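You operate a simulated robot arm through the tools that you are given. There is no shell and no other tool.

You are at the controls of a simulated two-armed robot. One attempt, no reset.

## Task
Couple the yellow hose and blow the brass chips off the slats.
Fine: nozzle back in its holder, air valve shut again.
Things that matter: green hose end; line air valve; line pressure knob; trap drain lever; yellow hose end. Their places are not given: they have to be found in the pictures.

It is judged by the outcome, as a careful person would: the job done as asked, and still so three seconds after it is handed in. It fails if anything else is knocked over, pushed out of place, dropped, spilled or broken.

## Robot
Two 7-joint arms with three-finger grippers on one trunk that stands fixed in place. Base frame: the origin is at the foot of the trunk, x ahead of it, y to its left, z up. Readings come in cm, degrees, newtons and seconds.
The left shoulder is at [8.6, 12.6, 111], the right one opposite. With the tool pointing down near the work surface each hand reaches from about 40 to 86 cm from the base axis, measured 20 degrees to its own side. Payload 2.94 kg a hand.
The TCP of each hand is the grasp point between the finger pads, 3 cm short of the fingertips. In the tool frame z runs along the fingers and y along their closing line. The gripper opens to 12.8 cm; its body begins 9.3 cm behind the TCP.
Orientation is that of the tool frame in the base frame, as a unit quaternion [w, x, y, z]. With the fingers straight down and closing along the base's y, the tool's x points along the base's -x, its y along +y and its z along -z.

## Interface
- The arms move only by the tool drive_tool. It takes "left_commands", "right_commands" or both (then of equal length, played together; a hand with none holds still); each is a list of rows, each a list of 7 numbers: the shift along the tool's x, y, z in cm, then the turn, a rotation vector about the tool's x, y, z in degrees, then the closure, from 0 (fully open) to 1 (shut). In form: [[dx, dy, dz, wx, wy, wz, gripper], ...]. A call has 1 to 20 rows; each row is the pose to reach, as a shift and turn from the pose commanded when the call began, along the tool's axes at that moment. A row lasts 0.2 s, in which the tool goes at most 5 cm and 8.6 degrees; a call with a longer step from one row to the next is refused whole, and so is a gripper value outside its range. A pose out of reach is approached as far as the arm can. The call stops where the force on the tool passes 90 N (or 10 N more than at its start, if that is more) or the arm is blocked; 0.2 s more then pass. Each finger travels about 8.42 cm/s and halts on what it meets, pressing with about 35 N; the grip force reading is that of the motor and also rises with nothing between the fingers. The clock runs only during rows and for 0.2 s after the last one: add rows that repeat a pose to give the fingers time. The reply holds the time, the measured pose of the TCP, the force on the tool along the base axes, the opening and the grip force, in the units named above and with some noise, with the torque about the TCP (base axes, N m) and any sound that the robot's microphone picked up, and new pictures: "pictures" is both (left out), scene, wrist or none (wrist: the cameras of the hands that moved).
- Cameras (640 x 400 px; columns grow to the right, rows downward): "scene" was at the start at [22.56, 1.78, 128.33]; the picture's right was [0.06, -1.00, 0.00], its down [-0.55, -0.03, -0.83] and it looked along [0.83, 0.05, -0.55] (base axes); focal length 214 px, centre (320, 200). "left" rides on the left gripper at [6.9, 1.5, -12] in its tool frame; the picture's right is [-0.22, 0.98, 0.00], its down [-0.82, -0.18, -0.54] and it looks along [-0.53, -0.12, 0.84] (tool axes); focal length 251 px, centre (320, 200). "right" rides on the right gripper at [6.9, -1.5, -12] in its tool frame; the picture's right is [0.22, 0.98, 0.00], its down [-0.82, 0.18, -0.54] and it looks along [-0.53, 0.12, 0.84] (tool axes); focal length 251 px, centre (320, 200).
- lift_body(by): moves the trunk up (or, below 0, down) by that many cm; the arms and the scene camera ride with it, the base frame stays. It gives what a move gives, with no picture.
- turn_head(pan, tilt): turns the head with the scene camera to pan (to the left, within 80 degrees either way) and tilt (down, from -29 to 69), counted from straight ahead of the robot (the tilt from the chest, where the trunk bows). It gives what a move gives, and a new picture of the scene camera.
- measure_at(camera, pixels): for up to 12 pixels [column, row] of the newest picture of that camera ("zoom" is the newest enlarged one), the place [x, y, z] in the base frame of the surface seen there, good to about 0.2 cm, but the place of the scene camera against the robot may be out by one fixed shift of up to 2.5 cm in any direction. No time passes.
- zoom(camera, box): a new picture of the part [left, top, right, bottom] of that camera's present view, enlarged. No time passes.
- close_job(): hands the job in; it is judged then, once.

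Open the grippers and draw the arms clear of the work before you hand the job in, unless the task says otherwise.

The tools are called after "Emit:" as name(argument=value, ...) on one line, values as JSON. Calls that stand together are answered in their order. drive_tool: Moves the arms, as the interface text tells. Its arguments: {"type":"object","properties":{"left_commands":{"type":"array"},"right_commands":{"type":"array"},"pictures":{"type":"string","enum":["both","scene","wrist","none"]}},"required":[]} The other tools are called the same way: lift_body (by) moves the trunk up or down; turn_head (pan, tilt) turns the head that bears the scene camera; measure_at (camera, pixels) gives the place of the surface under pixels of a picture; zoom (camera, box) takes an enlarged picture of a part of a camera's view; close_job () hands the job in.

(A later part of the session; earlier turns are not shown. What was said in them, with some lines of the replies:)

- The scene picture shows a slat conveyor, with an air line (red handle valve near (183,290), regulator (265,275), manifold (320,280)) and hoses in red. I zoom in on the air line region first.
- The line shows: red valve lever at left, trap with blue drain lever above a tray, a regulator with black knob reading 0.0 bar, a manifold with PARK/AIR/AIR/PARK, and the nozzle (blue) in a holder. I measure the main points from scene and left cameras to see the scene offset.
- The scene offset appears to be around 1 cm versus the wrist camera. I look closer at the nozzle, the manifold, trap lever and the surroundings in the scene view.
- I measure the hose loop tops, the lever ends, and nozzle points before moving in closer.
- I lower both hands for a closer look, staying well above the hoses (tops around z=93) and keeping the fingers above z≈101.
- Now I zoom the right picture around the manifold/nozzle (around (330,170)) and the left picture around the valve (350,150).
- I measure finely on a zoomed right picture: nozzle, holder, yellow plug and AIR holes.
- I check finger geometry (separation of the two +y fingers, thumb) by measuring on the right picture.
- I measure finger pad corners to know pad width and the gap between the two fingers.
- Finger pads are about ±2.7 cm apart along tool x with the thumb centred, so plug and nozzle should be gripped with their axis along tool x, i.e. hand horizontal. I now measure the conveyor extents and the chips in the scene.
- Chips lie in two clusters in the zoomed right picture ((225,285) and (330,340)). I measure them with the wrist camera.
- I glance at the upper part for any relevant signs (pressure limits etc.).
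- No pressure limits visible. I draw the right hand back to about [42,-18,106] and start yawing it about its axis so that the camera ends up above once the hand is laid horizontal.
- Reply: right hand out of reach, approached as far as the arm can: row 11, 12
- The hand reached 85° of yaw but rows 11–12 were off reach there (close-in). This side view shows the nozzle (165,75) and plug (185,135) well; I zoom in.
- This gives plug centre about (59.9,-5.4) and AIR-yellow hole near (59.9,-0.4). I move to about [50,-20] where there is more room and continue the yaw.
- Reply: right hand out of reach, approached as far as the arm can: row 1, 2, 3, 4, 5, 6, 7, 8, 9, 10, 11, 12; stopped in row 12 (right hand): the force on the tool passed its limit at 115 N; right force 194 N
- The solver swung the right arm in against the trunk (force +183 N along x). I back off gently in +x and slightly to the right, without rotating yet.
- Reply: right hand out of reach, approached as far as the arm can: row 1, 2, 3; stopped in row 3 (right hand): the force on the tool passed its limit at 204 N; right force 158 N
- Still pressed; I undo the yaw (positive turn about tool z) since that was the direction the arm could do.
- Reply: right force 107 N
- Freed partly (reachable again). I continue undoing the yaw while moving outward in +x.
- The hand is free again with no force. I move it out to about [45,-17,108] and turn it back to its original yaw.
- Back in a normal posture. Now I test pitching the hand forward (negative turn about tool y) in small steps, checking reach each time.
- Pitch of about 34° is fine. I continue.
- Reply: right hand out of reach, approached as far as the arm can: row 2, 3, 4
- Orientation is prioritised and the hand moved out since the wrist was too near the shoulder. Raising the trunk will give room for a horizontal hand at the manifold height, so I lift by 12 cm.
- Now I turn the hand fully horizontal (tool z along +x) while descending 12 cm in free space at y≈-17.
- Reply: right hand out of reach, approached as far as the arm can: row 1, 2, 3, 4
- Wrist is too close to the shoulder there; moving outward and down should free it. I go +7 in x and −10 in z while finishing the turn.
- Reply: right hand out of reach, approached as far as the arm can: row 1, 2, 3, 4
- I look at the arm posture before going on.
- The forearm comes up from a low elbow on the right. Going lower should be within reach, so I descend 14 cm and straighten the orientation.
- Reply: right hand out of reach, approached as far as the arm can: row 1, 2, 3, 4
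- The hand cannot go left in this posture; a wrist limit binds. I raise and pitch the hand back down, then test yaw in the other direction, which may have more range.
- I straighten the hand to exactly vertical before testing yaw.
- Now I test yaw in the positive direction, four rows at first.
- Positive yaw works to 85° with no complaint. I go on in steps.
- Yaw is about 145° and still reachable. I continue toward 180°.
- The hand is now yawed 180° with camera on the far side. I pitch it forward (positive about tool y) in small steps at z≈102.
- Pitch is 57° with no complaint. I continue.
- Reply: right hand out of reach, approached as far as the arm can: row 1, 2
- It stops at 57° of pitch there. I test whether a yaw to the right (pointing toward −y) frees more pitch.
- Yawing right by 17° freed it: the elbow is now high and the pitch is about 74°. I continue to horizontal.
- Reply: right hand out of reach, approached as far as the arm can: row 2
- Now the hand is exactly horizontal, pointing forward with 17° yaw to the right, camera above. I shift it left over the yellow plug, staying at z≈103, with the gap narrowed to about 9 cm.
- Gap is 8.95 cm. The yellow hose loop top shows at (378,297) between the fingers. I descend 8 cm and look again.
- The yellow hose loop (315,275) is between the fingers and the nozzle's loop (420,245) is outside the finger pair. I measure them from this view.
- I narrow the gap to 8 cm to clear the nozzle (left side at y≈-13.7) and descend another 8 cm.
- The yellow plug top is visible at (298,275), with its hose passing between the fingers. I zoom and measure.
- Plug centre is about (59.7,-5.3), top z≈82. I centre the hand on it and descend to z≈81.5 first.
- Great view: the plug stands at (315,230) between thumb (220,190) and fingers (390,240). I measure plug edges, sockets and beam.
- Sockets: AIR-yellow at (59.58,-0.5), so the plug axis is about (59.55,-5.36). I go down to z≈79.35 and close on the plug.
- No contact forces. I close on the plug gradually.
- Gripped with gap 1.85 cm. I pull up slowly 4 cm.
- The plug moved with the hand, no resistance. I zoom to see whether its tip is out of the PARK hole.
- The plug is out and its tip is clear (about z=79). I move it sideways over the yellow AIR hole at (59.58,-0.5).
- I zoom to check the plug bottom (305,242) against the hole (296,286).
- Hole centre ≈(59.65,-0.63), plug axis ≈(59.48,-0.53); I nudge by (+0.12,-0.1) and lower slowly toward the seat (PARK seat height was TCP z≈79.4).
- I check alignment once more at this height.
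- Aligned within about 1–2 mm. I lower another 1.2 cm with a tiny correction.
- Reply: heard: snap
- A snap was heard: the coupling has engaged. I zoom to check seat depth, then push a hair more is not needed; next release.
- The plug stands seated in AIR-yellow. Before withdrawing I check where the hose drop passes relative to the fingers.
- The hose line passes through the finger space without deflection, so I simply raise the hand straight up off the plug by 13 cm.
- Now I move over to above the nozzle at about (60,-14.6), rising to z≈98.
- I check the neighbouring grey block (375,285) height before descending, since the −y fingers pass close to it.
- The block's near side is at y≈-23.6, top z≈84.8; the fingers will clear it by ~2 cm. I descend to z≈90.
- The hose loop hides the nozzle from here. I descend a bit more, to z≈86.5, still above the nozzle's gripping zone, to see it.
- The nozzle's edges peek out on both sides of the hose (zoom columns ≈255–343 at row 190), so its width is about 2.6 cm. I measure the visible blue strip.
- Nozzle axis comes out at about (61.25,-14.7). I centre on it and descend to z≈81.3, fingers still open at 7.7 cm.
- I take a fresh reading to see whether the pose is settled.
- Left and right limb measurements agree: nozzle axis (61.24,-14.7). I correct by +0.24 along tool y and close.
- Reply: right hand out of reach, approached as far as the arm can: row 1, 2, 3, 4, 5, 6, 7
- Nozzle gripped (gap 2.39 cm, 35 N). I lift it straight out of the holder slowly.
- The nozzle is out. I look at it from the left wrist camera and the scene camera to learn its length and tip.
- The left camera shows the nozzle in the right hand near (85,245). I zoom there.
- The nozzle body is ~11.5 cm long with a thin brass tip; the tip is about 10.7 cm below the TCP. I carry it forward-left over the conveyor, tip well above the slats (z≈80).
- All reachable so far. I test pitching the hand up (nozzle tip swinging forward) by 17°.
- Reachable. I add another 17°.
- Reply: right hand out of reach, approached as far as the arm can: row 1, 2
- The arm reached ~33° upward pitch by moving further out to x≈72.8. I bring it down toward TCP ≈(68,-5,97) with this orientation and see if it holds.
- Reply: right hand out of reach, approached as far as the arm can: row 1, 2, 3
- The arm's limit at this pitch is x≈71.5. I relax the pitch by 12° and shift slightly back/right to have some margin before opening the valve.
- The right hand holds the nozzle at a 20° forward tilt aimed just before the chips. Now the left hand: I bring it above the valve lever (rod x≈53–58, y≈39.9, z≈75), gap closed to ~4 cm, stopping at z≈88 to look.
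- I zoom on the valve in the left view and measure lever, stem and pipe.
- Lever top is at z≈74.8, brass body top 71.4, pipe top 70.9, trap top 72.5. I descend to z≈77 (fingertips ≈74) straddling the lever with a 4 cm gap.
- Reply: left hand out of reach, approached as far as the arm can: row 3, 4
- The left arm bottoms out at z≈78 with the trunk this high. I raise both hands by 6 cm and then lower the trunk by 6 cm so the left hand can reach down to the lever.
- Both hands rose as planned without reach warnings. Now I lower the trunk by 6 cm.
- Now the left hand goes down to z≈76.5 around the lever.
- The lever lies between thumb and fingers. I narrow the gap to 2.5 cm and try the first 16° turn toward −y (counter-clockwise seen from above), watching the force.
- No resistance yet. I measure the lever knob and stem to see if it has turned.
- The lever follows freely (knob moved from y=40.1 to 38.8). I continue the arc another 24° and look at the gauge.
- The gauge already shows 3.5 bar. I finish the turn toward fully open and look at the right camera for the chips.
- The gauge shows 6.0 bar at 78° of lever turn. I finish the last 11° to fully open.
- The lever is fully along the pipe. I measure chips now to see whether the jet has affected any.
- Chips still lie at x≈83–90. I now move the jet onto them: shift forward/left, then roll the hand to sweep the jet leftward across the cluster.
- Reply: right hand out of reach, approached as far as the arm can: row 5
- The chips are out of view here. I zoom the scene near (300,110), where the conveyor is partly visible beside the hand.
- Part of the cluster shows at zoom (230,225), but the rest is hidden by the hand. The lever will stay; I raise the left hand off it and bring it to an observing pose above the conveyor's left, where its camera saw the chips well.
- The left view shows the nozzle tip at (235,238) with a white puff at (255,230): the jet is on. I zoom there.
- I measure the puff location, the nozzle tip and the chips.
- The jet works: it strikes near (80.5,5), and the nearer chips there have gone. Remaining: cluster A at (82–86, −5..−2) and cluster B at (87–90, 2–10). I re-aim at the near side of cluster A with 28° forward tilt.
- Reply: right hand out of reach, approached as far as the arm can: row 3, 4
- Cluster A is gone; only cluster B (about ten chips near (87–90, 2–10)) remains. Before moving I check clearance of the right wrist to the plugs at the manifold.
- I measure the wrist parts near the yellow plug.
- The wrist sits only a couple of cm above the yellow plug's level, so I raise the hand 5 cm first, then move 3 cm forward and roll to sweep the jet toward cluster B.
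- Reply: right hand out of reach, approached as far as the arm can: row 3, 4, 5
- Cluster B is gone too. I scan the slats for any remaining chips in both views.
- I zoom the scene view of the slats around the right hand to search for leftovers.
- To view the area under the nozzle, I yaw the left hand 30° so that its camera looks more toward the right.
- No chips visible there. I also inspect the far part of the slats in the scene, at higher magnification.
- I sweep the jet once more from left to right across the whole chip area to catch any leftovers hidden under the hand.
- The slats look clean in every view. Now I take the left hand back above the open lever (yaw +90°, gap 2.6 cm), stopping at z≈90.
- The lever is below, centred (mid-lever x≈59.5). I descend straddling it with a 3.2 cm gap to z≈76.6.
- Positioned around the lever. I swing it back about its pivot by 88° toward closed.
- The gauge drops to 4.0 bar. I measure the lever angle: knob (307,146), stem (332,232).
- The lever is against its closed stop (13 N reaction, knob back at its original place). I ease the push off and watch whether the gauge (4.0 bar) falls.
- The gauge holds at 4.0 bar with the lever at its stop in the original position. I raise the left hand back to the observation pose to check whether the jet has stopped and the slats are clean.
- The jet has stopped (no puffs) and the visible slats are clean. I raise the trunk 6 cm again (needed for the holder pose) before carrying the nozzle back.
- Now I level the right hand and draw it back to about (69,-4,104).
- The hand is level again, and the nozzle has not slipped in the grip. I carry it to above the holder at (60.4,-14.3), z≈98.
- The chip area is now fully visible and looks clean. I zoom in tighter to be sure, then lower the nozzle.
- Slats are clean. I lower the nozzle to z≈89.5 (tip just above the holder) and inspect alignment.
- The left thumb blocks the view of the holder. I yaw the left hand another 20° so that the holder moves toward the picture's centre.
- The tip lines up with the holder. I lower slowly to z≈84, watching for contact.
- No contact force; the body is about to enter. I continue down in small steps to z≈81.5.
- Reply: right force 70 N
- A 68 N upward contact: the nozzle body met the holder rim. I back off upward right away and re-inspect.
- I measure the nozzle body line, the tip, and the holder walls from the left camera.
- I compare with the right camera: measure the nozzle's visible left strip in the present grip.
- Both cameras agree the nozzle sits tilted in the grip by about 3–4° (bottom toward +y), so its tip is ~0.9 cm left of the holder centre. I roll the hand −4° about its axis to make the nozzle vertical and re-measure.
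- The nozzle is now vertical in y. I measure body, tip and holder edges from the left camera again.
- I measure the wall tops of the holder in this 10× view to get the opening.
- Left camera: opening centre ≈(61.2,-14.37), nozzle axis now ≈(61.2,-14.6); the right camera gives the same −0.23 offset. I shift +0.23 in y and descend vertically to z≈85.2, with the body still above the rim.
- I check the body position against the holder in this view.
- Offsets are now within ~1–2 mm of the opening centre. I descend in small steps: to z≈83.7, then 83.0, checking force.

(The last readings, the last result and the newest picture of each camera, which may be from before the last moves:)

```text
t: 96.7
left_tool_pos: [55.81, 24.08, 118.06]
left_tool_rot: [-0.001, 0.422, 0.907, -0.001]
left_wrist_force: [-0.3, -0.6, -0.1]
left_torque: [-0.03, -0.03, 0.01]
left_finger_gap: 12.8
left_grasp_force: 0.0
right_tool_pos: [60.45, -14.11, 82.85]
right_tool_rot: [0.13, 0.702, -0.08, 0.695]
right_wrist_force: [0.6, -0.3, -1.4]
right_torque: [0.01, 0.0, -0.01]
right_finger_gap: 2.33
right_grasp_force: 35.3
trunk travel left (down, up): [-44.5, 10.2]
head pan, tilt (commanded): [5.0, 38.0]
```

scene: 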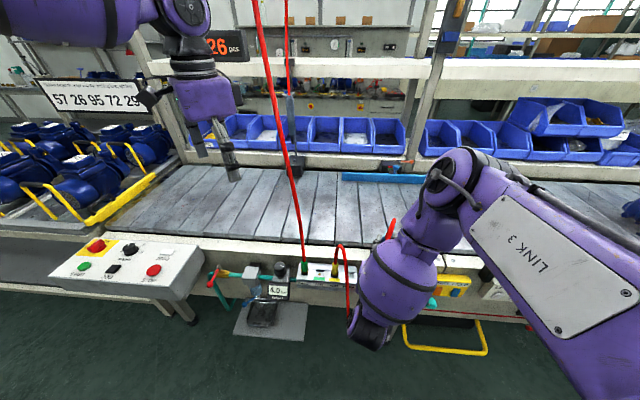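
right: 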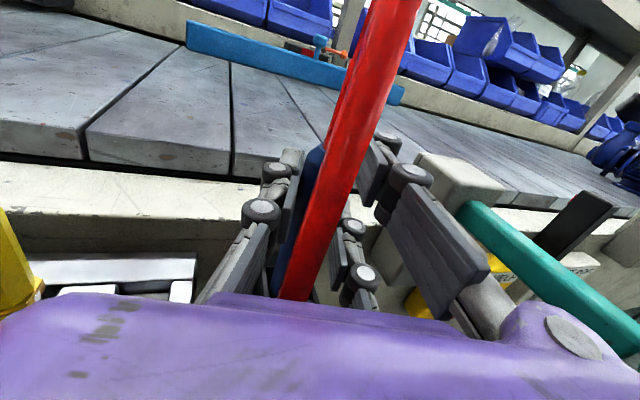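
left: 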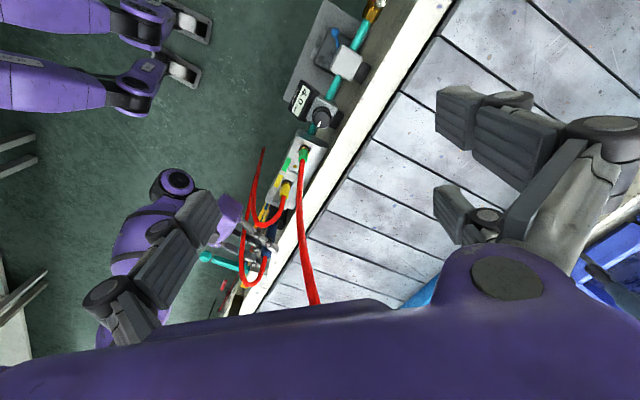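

Passed the former contact height with no force. I continue down to z≈81.5.

Emit:
drive_tool(right_commands=[[-0.4, -0.03, 0, 0, 0, 0, 1], [-0.8, -0.06, 0, 0, 0, 0, 1], [-1.1, -0.08, 0, 0, 0, 0, 1], [-1.3, -0.1, 0, 0, 0, 0, 1]], pictures="wrist")

Emit:
drive_tool(left_commands=[[0, 0, 0, 0, 0, 0, 0]], pictures="both")

Emit:
zoom(camera="left", box=[245, 195, 305, 250])

```text
t: 97.7
left_tool_pos: [55.96, 24.16, 117.93]
left_tool_rot: [0.0, 0.422, 0.907, 0.0]
left_wrist_force: [0.2, 0.3, -0.7]
left_torque: [0.01, -0.03, -0.01]
left_finger_gap: 12.81
left_grasp_force: 0.0
right_tool_pos: [60.54, -14.09, 81.59]
right_tool_rot: [0.132, 0.703, -0.08, 0.694]
right_wrist_force: [-0.4, 0.1, -0.8]
right_torque: [0.03, 0.0, 0.02]
right_finger_gap: 2.31
right_grasp_force: 35.3
trunk travel left (down, up): [-44.5, 10.2]
head pan, tilt (commanded): [5.0, 38.0]
```

right: 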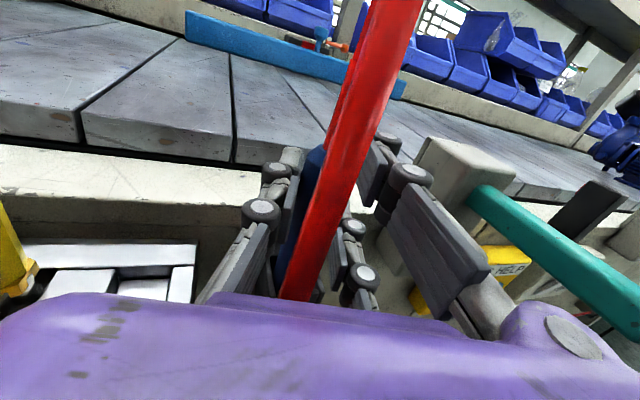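

```text
t: 98.0
left_tool_pos: [55.95, 24.24, 118.1]
left_tool_rot: [0.0, 0.422, 0.907, 0.0]
left_wrist_force: [0.4, -0.8, -0.3]
left_torque: [-0.01, 0.01, -0.03]
left_finger_gap: 12.79
left_grasp_force: 0.1
right_tool_pos: [60.44, -14.08, 81.63]
right_tool_rot: [0.131, 0.703, -0.079, 0.695]
right_wrist_force: [-0.1, -0.3, -0.9]
right_torque: [0.0, 0.0, 0.0]
right_finger_gap: 2.33
right_grasp_force: 34.9
trunk travel left (down, up): [-44.5, 10.2]
head pan, tilt (commanded): [5.0, 38.0]
```

scene: 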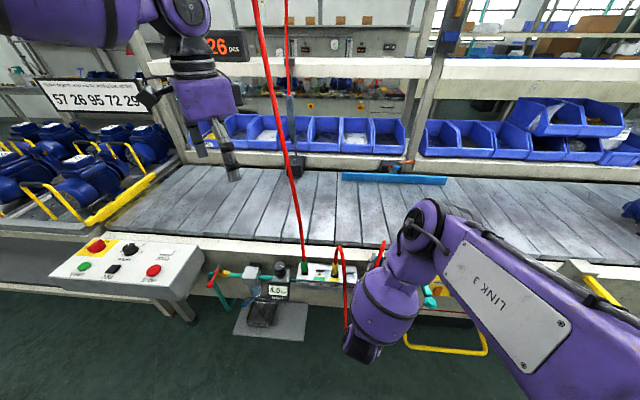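
left: 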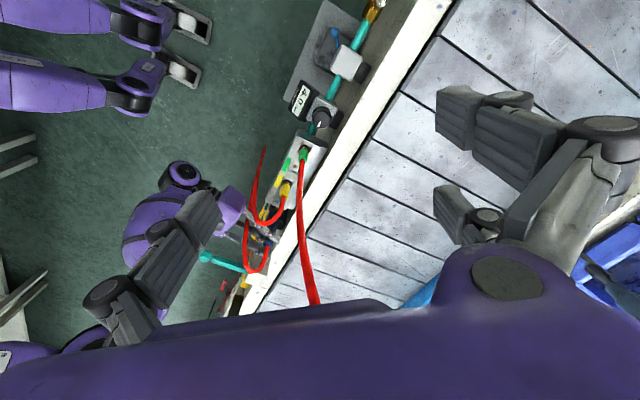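

```text
7.27 times, centred on (275, 222) of left
```

zoom: 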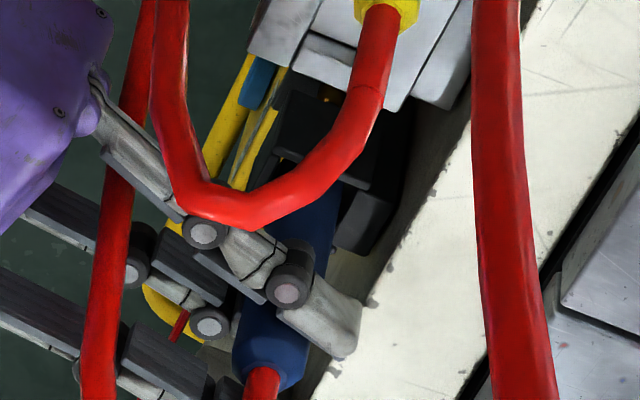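

The body is in the holder, no force yet. I lower in 2 mm steps until a light seat contact shows.

Emit:
drive_tool(right_commands=[[-0.2, -0.015, 0, 0, 0, 0, 1], [-0.3, -0.02, 0, 0, 0, 0, 1]], pictures="none")

```text
t: 98.7
left_tool_pos: [55.75, 24.2, 118.02]
left_tool_rot: [0.001, 0.422, 0.907, 0.001]
left_wrist_force: [-0.2, -1.2, 0.2]
left_torque: [-0.02, 0.01, -0.01]
left_finger_gap: 12.81
left_grasp_force: 0.0
right_tool_pos: [60.54, -14.05, 81.59]
right_tool_rot: [0.131, 0.701, -0.081, 0.696]
right_wrist_force: [-3.6, -0.3, 12.9]
right_torque: [-0.06, 0.37, 0.01]
right_finger_gap: 2.35
right_grasp_force: 35.3
trunk travel left (down, up): [-44.5, 10.2]
head pan, tilt (commanded): [5.0, 38.0]
```

Seated: 13 N at z≈81.55, matching the original height. I ease up 1.5 mm and open the fingers.

Emit:
drive_tool(right_commands=[[0.15, 0, 0, 0, 0, 0, 1], [0.15, 0, 0, 0, 0, 0, 0.85], [0.15, 0, 0, 0, 0, 0, 0.75], [0.15, 0, 0, 0, 0, 0, 0.65], [0.15, 0, 0, 0, 0, 0, 0.5], [0.15, 0, 0, 0, 0, 0, 0.42]], pictures="both")

Emit:
drive_tool(left_commands=[[0, 0, 0, 0, 0, 0, 0]], pictures="wrist")

Emit:
zoom(camera="left", box=[245, 195, 305, 250])

```text
t: 100.0
left_tool_pos: [55.91, 23.95, 118.09]
left_tool_rot: [0.0, 0.422, 0.907, 0.0]
left_wrist_force: [0.1, -0.5, -0.7]
left_torque: [0.01, 0.01, 0.01]
left_finger_gap: 12.78
left_grasp_force: 0.0
right_tool_pos: [60.44, -13.97, 81.46]
right_tool_rot: [0.131, 0.703, -0.08, 0.695]
right_wrist_force: [0.1, -0.3, 0.0]
right_torque: [0.01, 0.02, 0.02]
right_finger_gap: 7.41
right_grasp_force: 0.1
trunk travel left (down, up): [-44.5, 10.2]
head pan, tilt (commanded): [5.0, 38.0]
```

scene: 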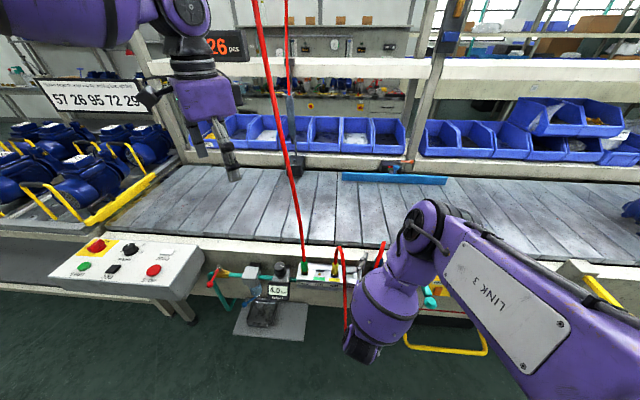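
right: 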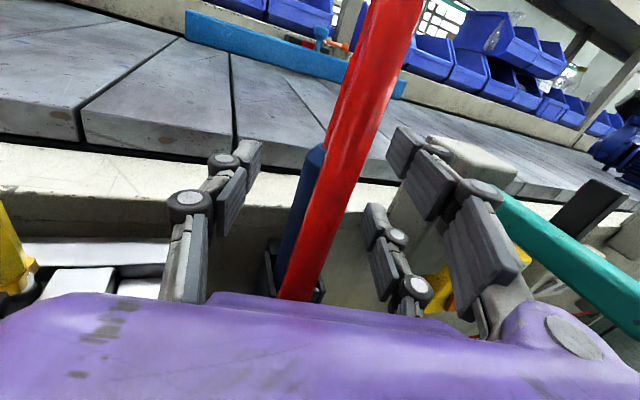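

```text
t: 100.5
left_tool_pos: [56.01, 24.14, 118.07]
left_tool_rot: [0.0, 0.422, 0.907, 0.0]
left_wrist_force: [0.4, 0.3, 0.6]
left_torque: [0.04, -0.01, -0.02]
left_finger_gap: 12.82
left_grasp_force: 0.1
right_tool_pos: [60.5, -14.07, 81.52]
right_tool_rot: [0.131, 0.703, -0.079, 0.695]
right_wrist_force: [-0.1, 0.0, -0.2]
right_torque: [0.0, -0.01, 0.0]
right_finger_gap: 7.46
right_grasp_force: 0.0
trunk travel left (down, up): [-44.5, 10.2]
head pan, tilt (commanded): [5.0, 38.0]
```

left: 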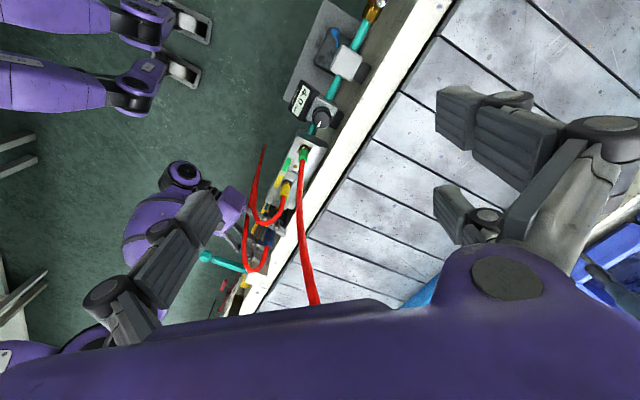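

```text
7.27 times, centred on (275, 222) of left
```

zoom: 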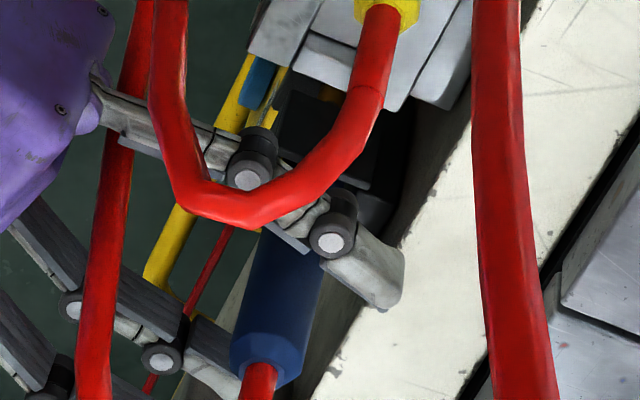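

The nozzle stands free in its holder. I raise the right hand straight up off it.

Emit:
drive_tool(right_commands=[[2, 0.15, 0, 0, 0, 0, 0.4], [5, 0.37, 0, 0, 0, 0, 0.35], [9, 0.66, 0, 0, 0, 0, 0.3], [13, 0.95, 0, 0, 0, 0, 0.3], [17, 1.25, 0, 0, 0, 0, 0.3], [21, 1.5, 0, 0, 0, 0, 0.3]], pictures="both")

Emit:
drive_tool(left_commands=[[0, 0, 0, 0, 0, 0, 0]], pictures="wrist")

Emit:
zoom(camera="left", box=[235, 185, 315, 255])

Emit:
zoom(camera="scene", box=[200, 230, 420, 340])

```text
t: 101.8
left_tool_pos: [55.91, 24.13, 118.06]
left_tool_rot: [0.0, 0.422, 0.907, 0.0]
left_wrist_force: [-0.6, 0.9, 1.0]
left_torque: [0.03, 0.01, 0.0]
left_finger_gap: 12.8
left_grasp_force: 0.1
right_tool_pos: [60.47, -14.24, 102.48]
right_tool_rot: [0.13, 0.702, -0.078, 0.696]
right_wrist_force: [-0.5, 0.2, -0.2]
right_torque: [-0.02, 0.0, -0.01]
right_finger_gap: 8.97
right_grasp_force: 0.1
trunk travel left (down, up): [-44.5, 10.2]
head pan, tilt (commanded): [5.0, 38.0]
```

scene: 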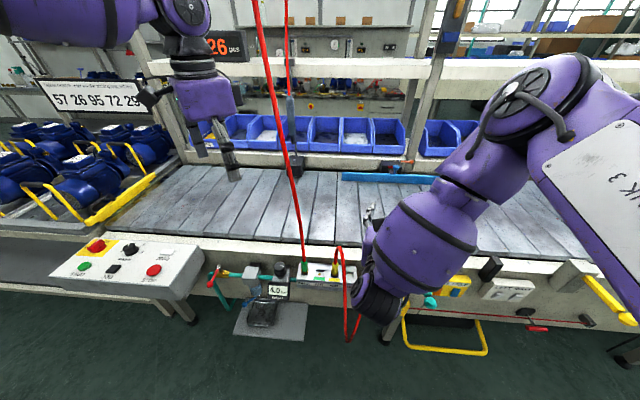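
right: 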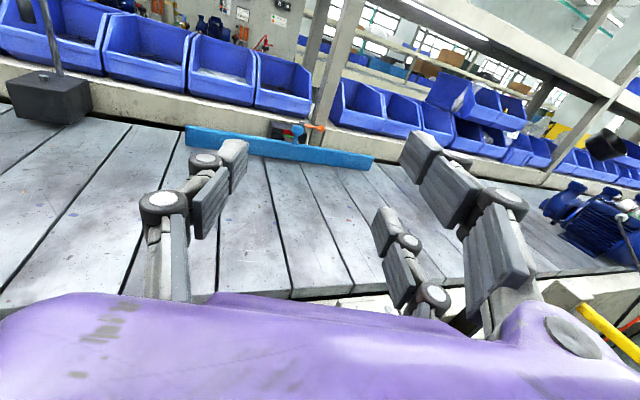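

```text
t: 102.2
left_tool_pos: [55.94, 24.09, 118.02]
left_tool_rot: [0.0, 0.422, 0.907, 0.0]
left_wrist_force: [-0.6, 0.1, 0.0]
left_torque: [0.0, 0.0, -0.01]
left_finger_gap: 12.79
left_grasp_force: 0.1
right_tool_pos: [60.48, -14.01, 102.54]
right_tool_rot: [0.129, 0.703, -0.078, 0.695]
right_wrist_force: [0.3, -0.5, -0.1]
right_torque: [-0.02, 0.04, -0.01]
right_finger_gap: 8.95
right_grasp_force: 0.1
trunk travel left (down, up): [-44.5, 10.2]
head pan, tilt (commanded): [5.0, 38.0]
```

left: 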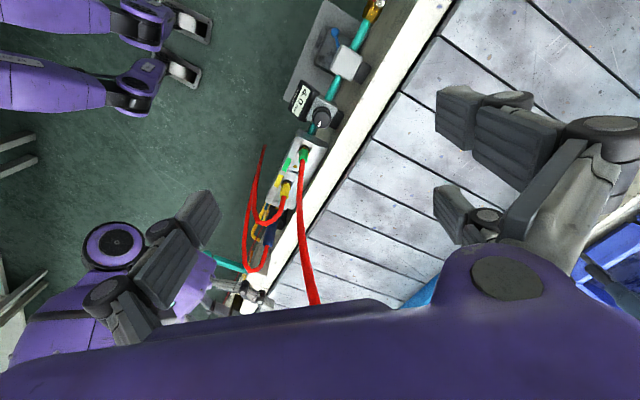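

```text
5.71 times, centred on (275, 220) of left
```

zoom: 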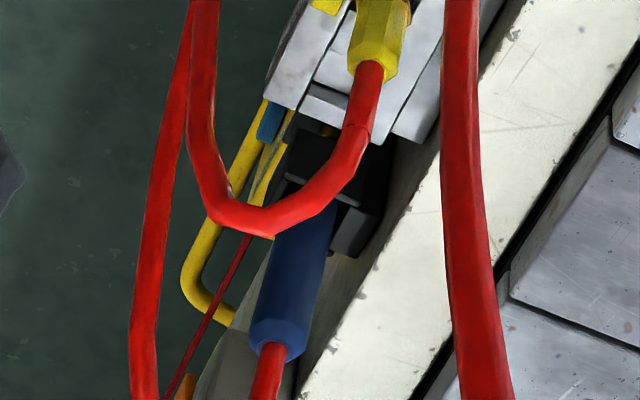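

```text
2.91 times, centred on (310, 285) of scene
```

zoom: 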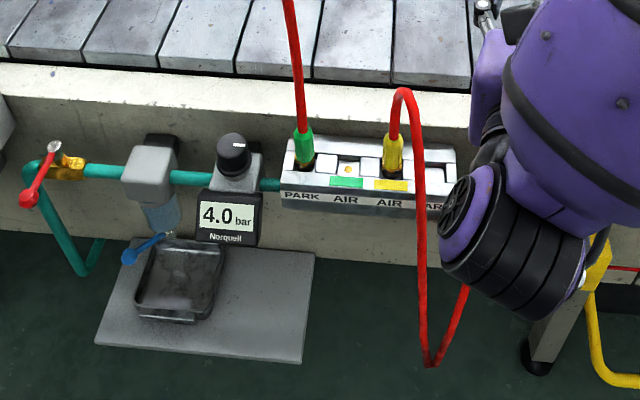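

All looks right: nozzle upright in the holder, yellow plug in AIR, lever crosswise. Now I retract the right hand: pitch it back down in steps while rising slightly.

Emit:
drive_tool(right_commands=[[1, 0, -0.5, 0, -8, 0, 0.3], [2, 0, -1, 0, -16, 0, 0.2], [3, 0, -1.5, 0, -24, 0, 0.1], [3.5, 0, -2, 0, -32, 0, 0]], pictures="none")

```text
t: 103.2
left_tool_pos: [55.95, 23.98, 118.16]
left_tool_rot: [0.0, 0.422, 0.906, -0.001]
left_wrist_force: [0.6, 0.9, -0.2]
left_torque: [0.0, 0.0, 0.02]
left_finger_gap: 12.81
left_grasp_force: 0.0
right_tool_pos: [58.57, -13.23, 106.1]
right_tool_rot: [0.102, 0.868, -0.11, 0.473]
right_wrist_force: [-0.1, 0.1, 0.0]
right_torque: [0.01, -0.04, 0.06]
right_finger_gap: 12.78
right_grasp_force: 0.1
trunk travel left (down, up): [-44.5, 10.2]
head pan, tilt (commanded): [5.0, 38.0]
```

Emit:
drive_tool(right_commands=[[-0.1, 1.8, -0.8, 0, -8, 0, 0], [-0.2, 3.6, -1.7, 0, -16, 0, 0], [-0.3, 5.4, -2.5, 0, -24, 0, 0], [-0.38, 7.3, -3.37, 0, -32, 0, 0], [-0.38, 7.3, -3.37, 0, -40, 0, 0], [-0.38, 7.3, -3.37, 0, -48, 0, 0]], pictures="both")

```text
t: 104.7
left_tool_pos: [56.06, 24.03, 118.05]
left_tool_rot: [0.0, 0.422, 0.907, 0.0]
left_wrist_force: [0.2, 0.6, -0.4]
left_torque: [-0.01, 0.0, 0.0]
left_finger_gap: 12.83
left_grasp_force: 0.0
right_tool_pos: [53.7, -19.3, 107.82]
right_tool_rot: [0.048, 0.985, -0.143, 0.079]
right_wrist_force: [-0.4, -0.2, -0.4]
right_torque: [0.04, -0.02, 0.0]
right_finger_gap: 12.82
right_grasp_force: 0.0
trunk travel left (down, up): [-44.5, 10.2]
head pan, tilt (commanded): [5.0, 38.0]
```

scene: 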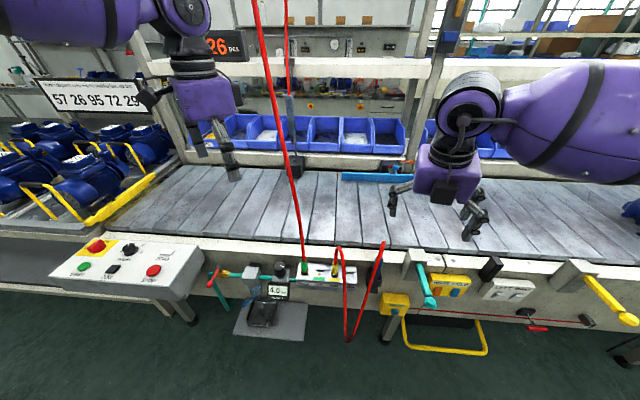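
right: 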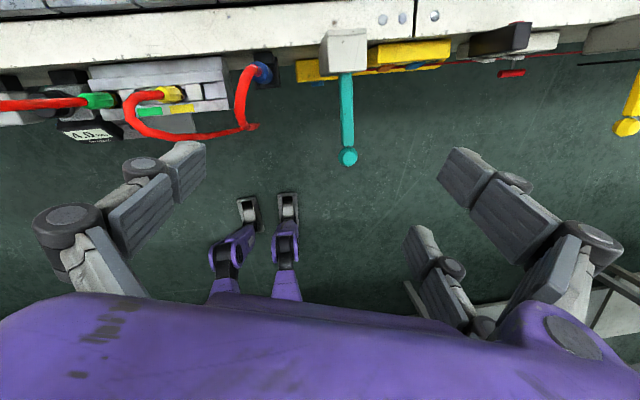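

The right hand is clear. I inspect the final state: slats, air line, nozzle.

Emit:
zoom(camera="scene", box=[190, 225, 420, 345])

Emit:
zoom(camera="scene", box=[230, 160, 400, 250])

Emit:
zoom(camera="scene", box=[380, 160, 640, 270])

Emit:
zoom(camera="right", box=[60, 40, 300, 150])

```text
2.78 times, centred on (305, 285) of scene
```

zoom: 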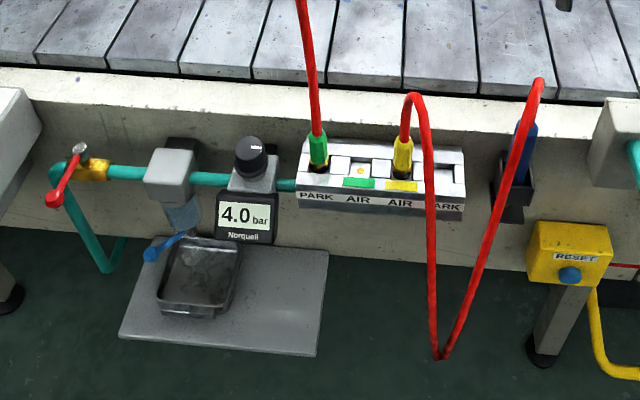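

```text
3.76 times, centred on (315, 205) of scene
```

zoom: 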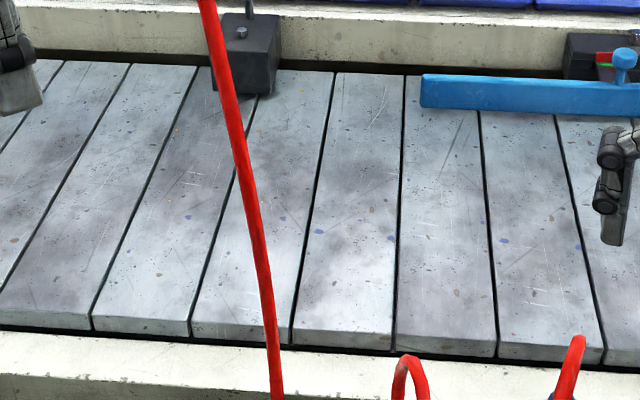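

```text
2.46 times, centred on (510, 215) of scene
```

zoom: 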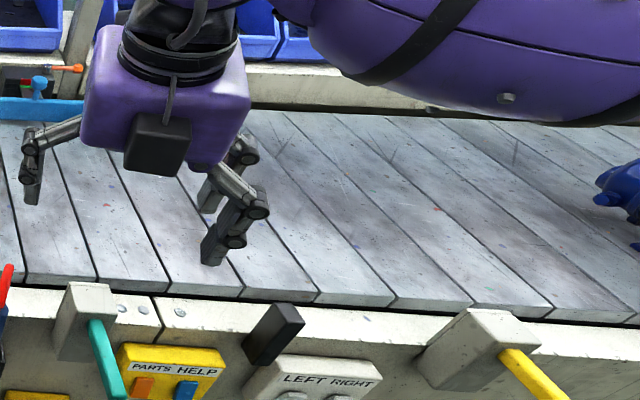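

```text
2.67 times, centred on (180, 95) of right
```

zoom: 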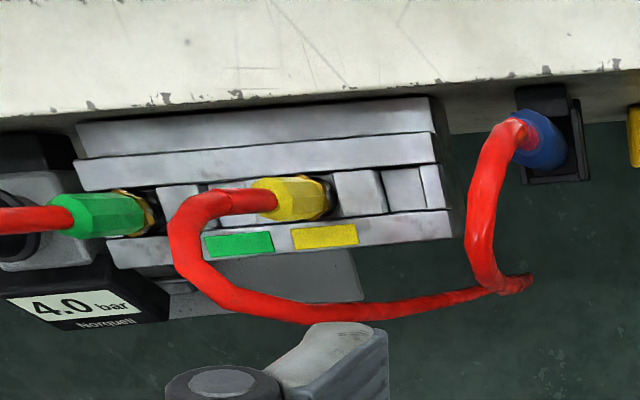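

All in order: slats clean, plug in AIR, nozzle in the holder. I move the left hand back toward its starting pose and use its camera to verify the lever angle once more.

Emit:
drive_tool(left_commands=[[1.9, 0.25, -0.5, 0, 0, -8.4, 0], [3.7, 0.5, -1, 0, 0, -16.8, 0], [5.6, 0.75, -1.5, 0, 0, -25.2, 0], [7.4, 1, -2, 0, 0, -33.6, 0], [9.3, 1.25, -2.5, 0, 0, -42, 0], [11.1, 1.5, -3, 0, 0, -50, 0]], right_commands=[[0, 0, -0.8, 0, 0, 0, 0], [0, 0, -1.6, 0, 0, 0, 0], [0, 0, -2.4, 0, 0, 0, 0], [0, 0, -3.2, 0, 0, 0, 0], [0, 0, -4, 0, 0, 0, 0], [0, 0, -5, 0, 0, 0, 0]], pictures="both")

Emit:
zoom(camera="left", box=[240, 60, 400, 160])

```text
t: 106.0
left_tool_pos: [49.87, 33.62, 121.15]
left_tool_rot: [0.0, -0.002, 1.0, -0.002]
left_wrist_force: [-0.6, -0.7, 0.8]
left_torque: [-0.04, -0.05, 0.0]
left_finger_gap: 12.8
left_grasp_force: 0.1
right_tool_pos: [52.83, -18.48, 113.03]
right_tool_rot: [0.05, 0.985, -0.142, 0.081]
right_wrist_force: [-0.1, 0.6, 1.2]
right_torque: [0.0, -0.01, -0.04]
right_finger_gap: 12.77
right_grasp_force: 0.1
trunk travel left (down, up): [-44.5, 10.2]
head pan, tilt (commanded): [5.0, 38.0]
```

scene: 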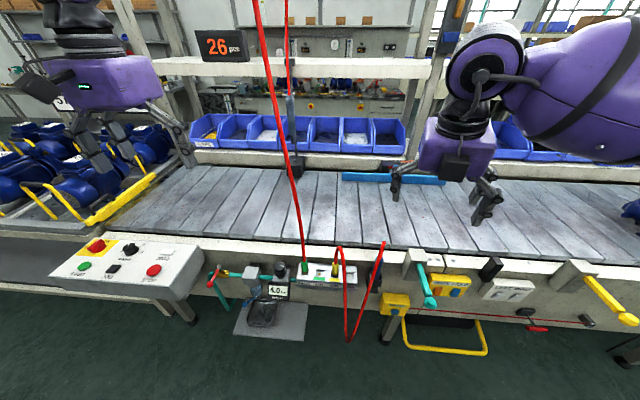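
right: 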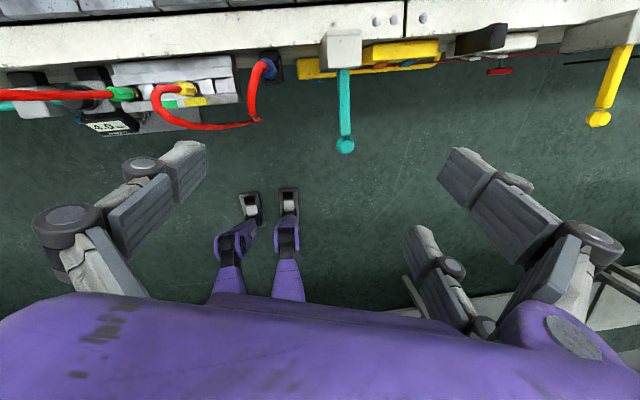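
left: 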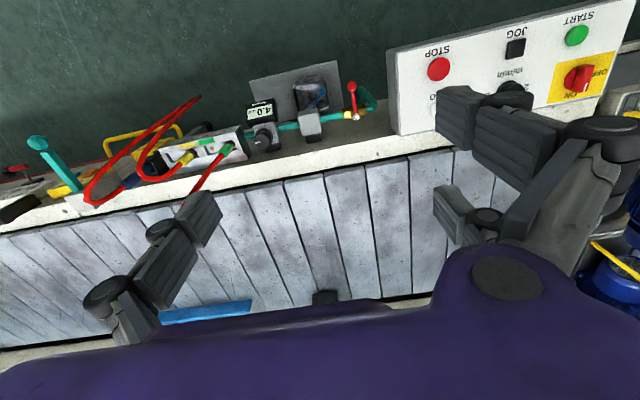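

```text
4.00 times, centred on (320, 110) of left
```

zoom: 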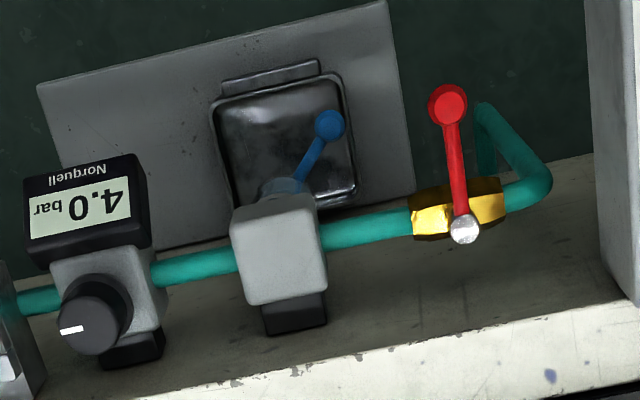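

The lever's line in the left view (stem (463,228) to knob (447,105)) matches its initial shut position exactly. The pressure knob and drain lever are untouched, the nozzle is in its holder, the yellow plug is in AIR, the slats are clean, and both grippers are open and clear. I hand the job in.

Emit:
close_job()

```text
The job is handed in.
```

I handed the job in with the yellow hose coupled, the brass chips blown off the slats, the nozzle back in its holder and the air valve shut. The result hasn't been reported back to me.

- **Yellow hose:** I moved the plug from PARK to the yellow AIR socket, and it went in with an audible snap.
- **Chips:** with the valve open the gauge rose to 6.0 bar, and the jet cleared both clusters toward the far side. No chips showed on the slats in any of the camera views afterwards.
- **Nozzle:** my first try at putting it back struck the holder's rim with about 69 N. I backed off, straightened it and reseated it. Nothing looked out of place afterwards.
- **Air valve:** the lever is back against its closed stop, in the same position as at the start. The gauge still reads 4.0 bar of trapped air; it was 0.0 bar at the start.
- **Right arm:** early on, while I was changing its posture, it swung in against the trunk with about 200 N. It moved freely after I backed it out, and I saw no damage.

The green hose, pressure knob and drain lever were not touched. Both grippers were left open and clear of the work.
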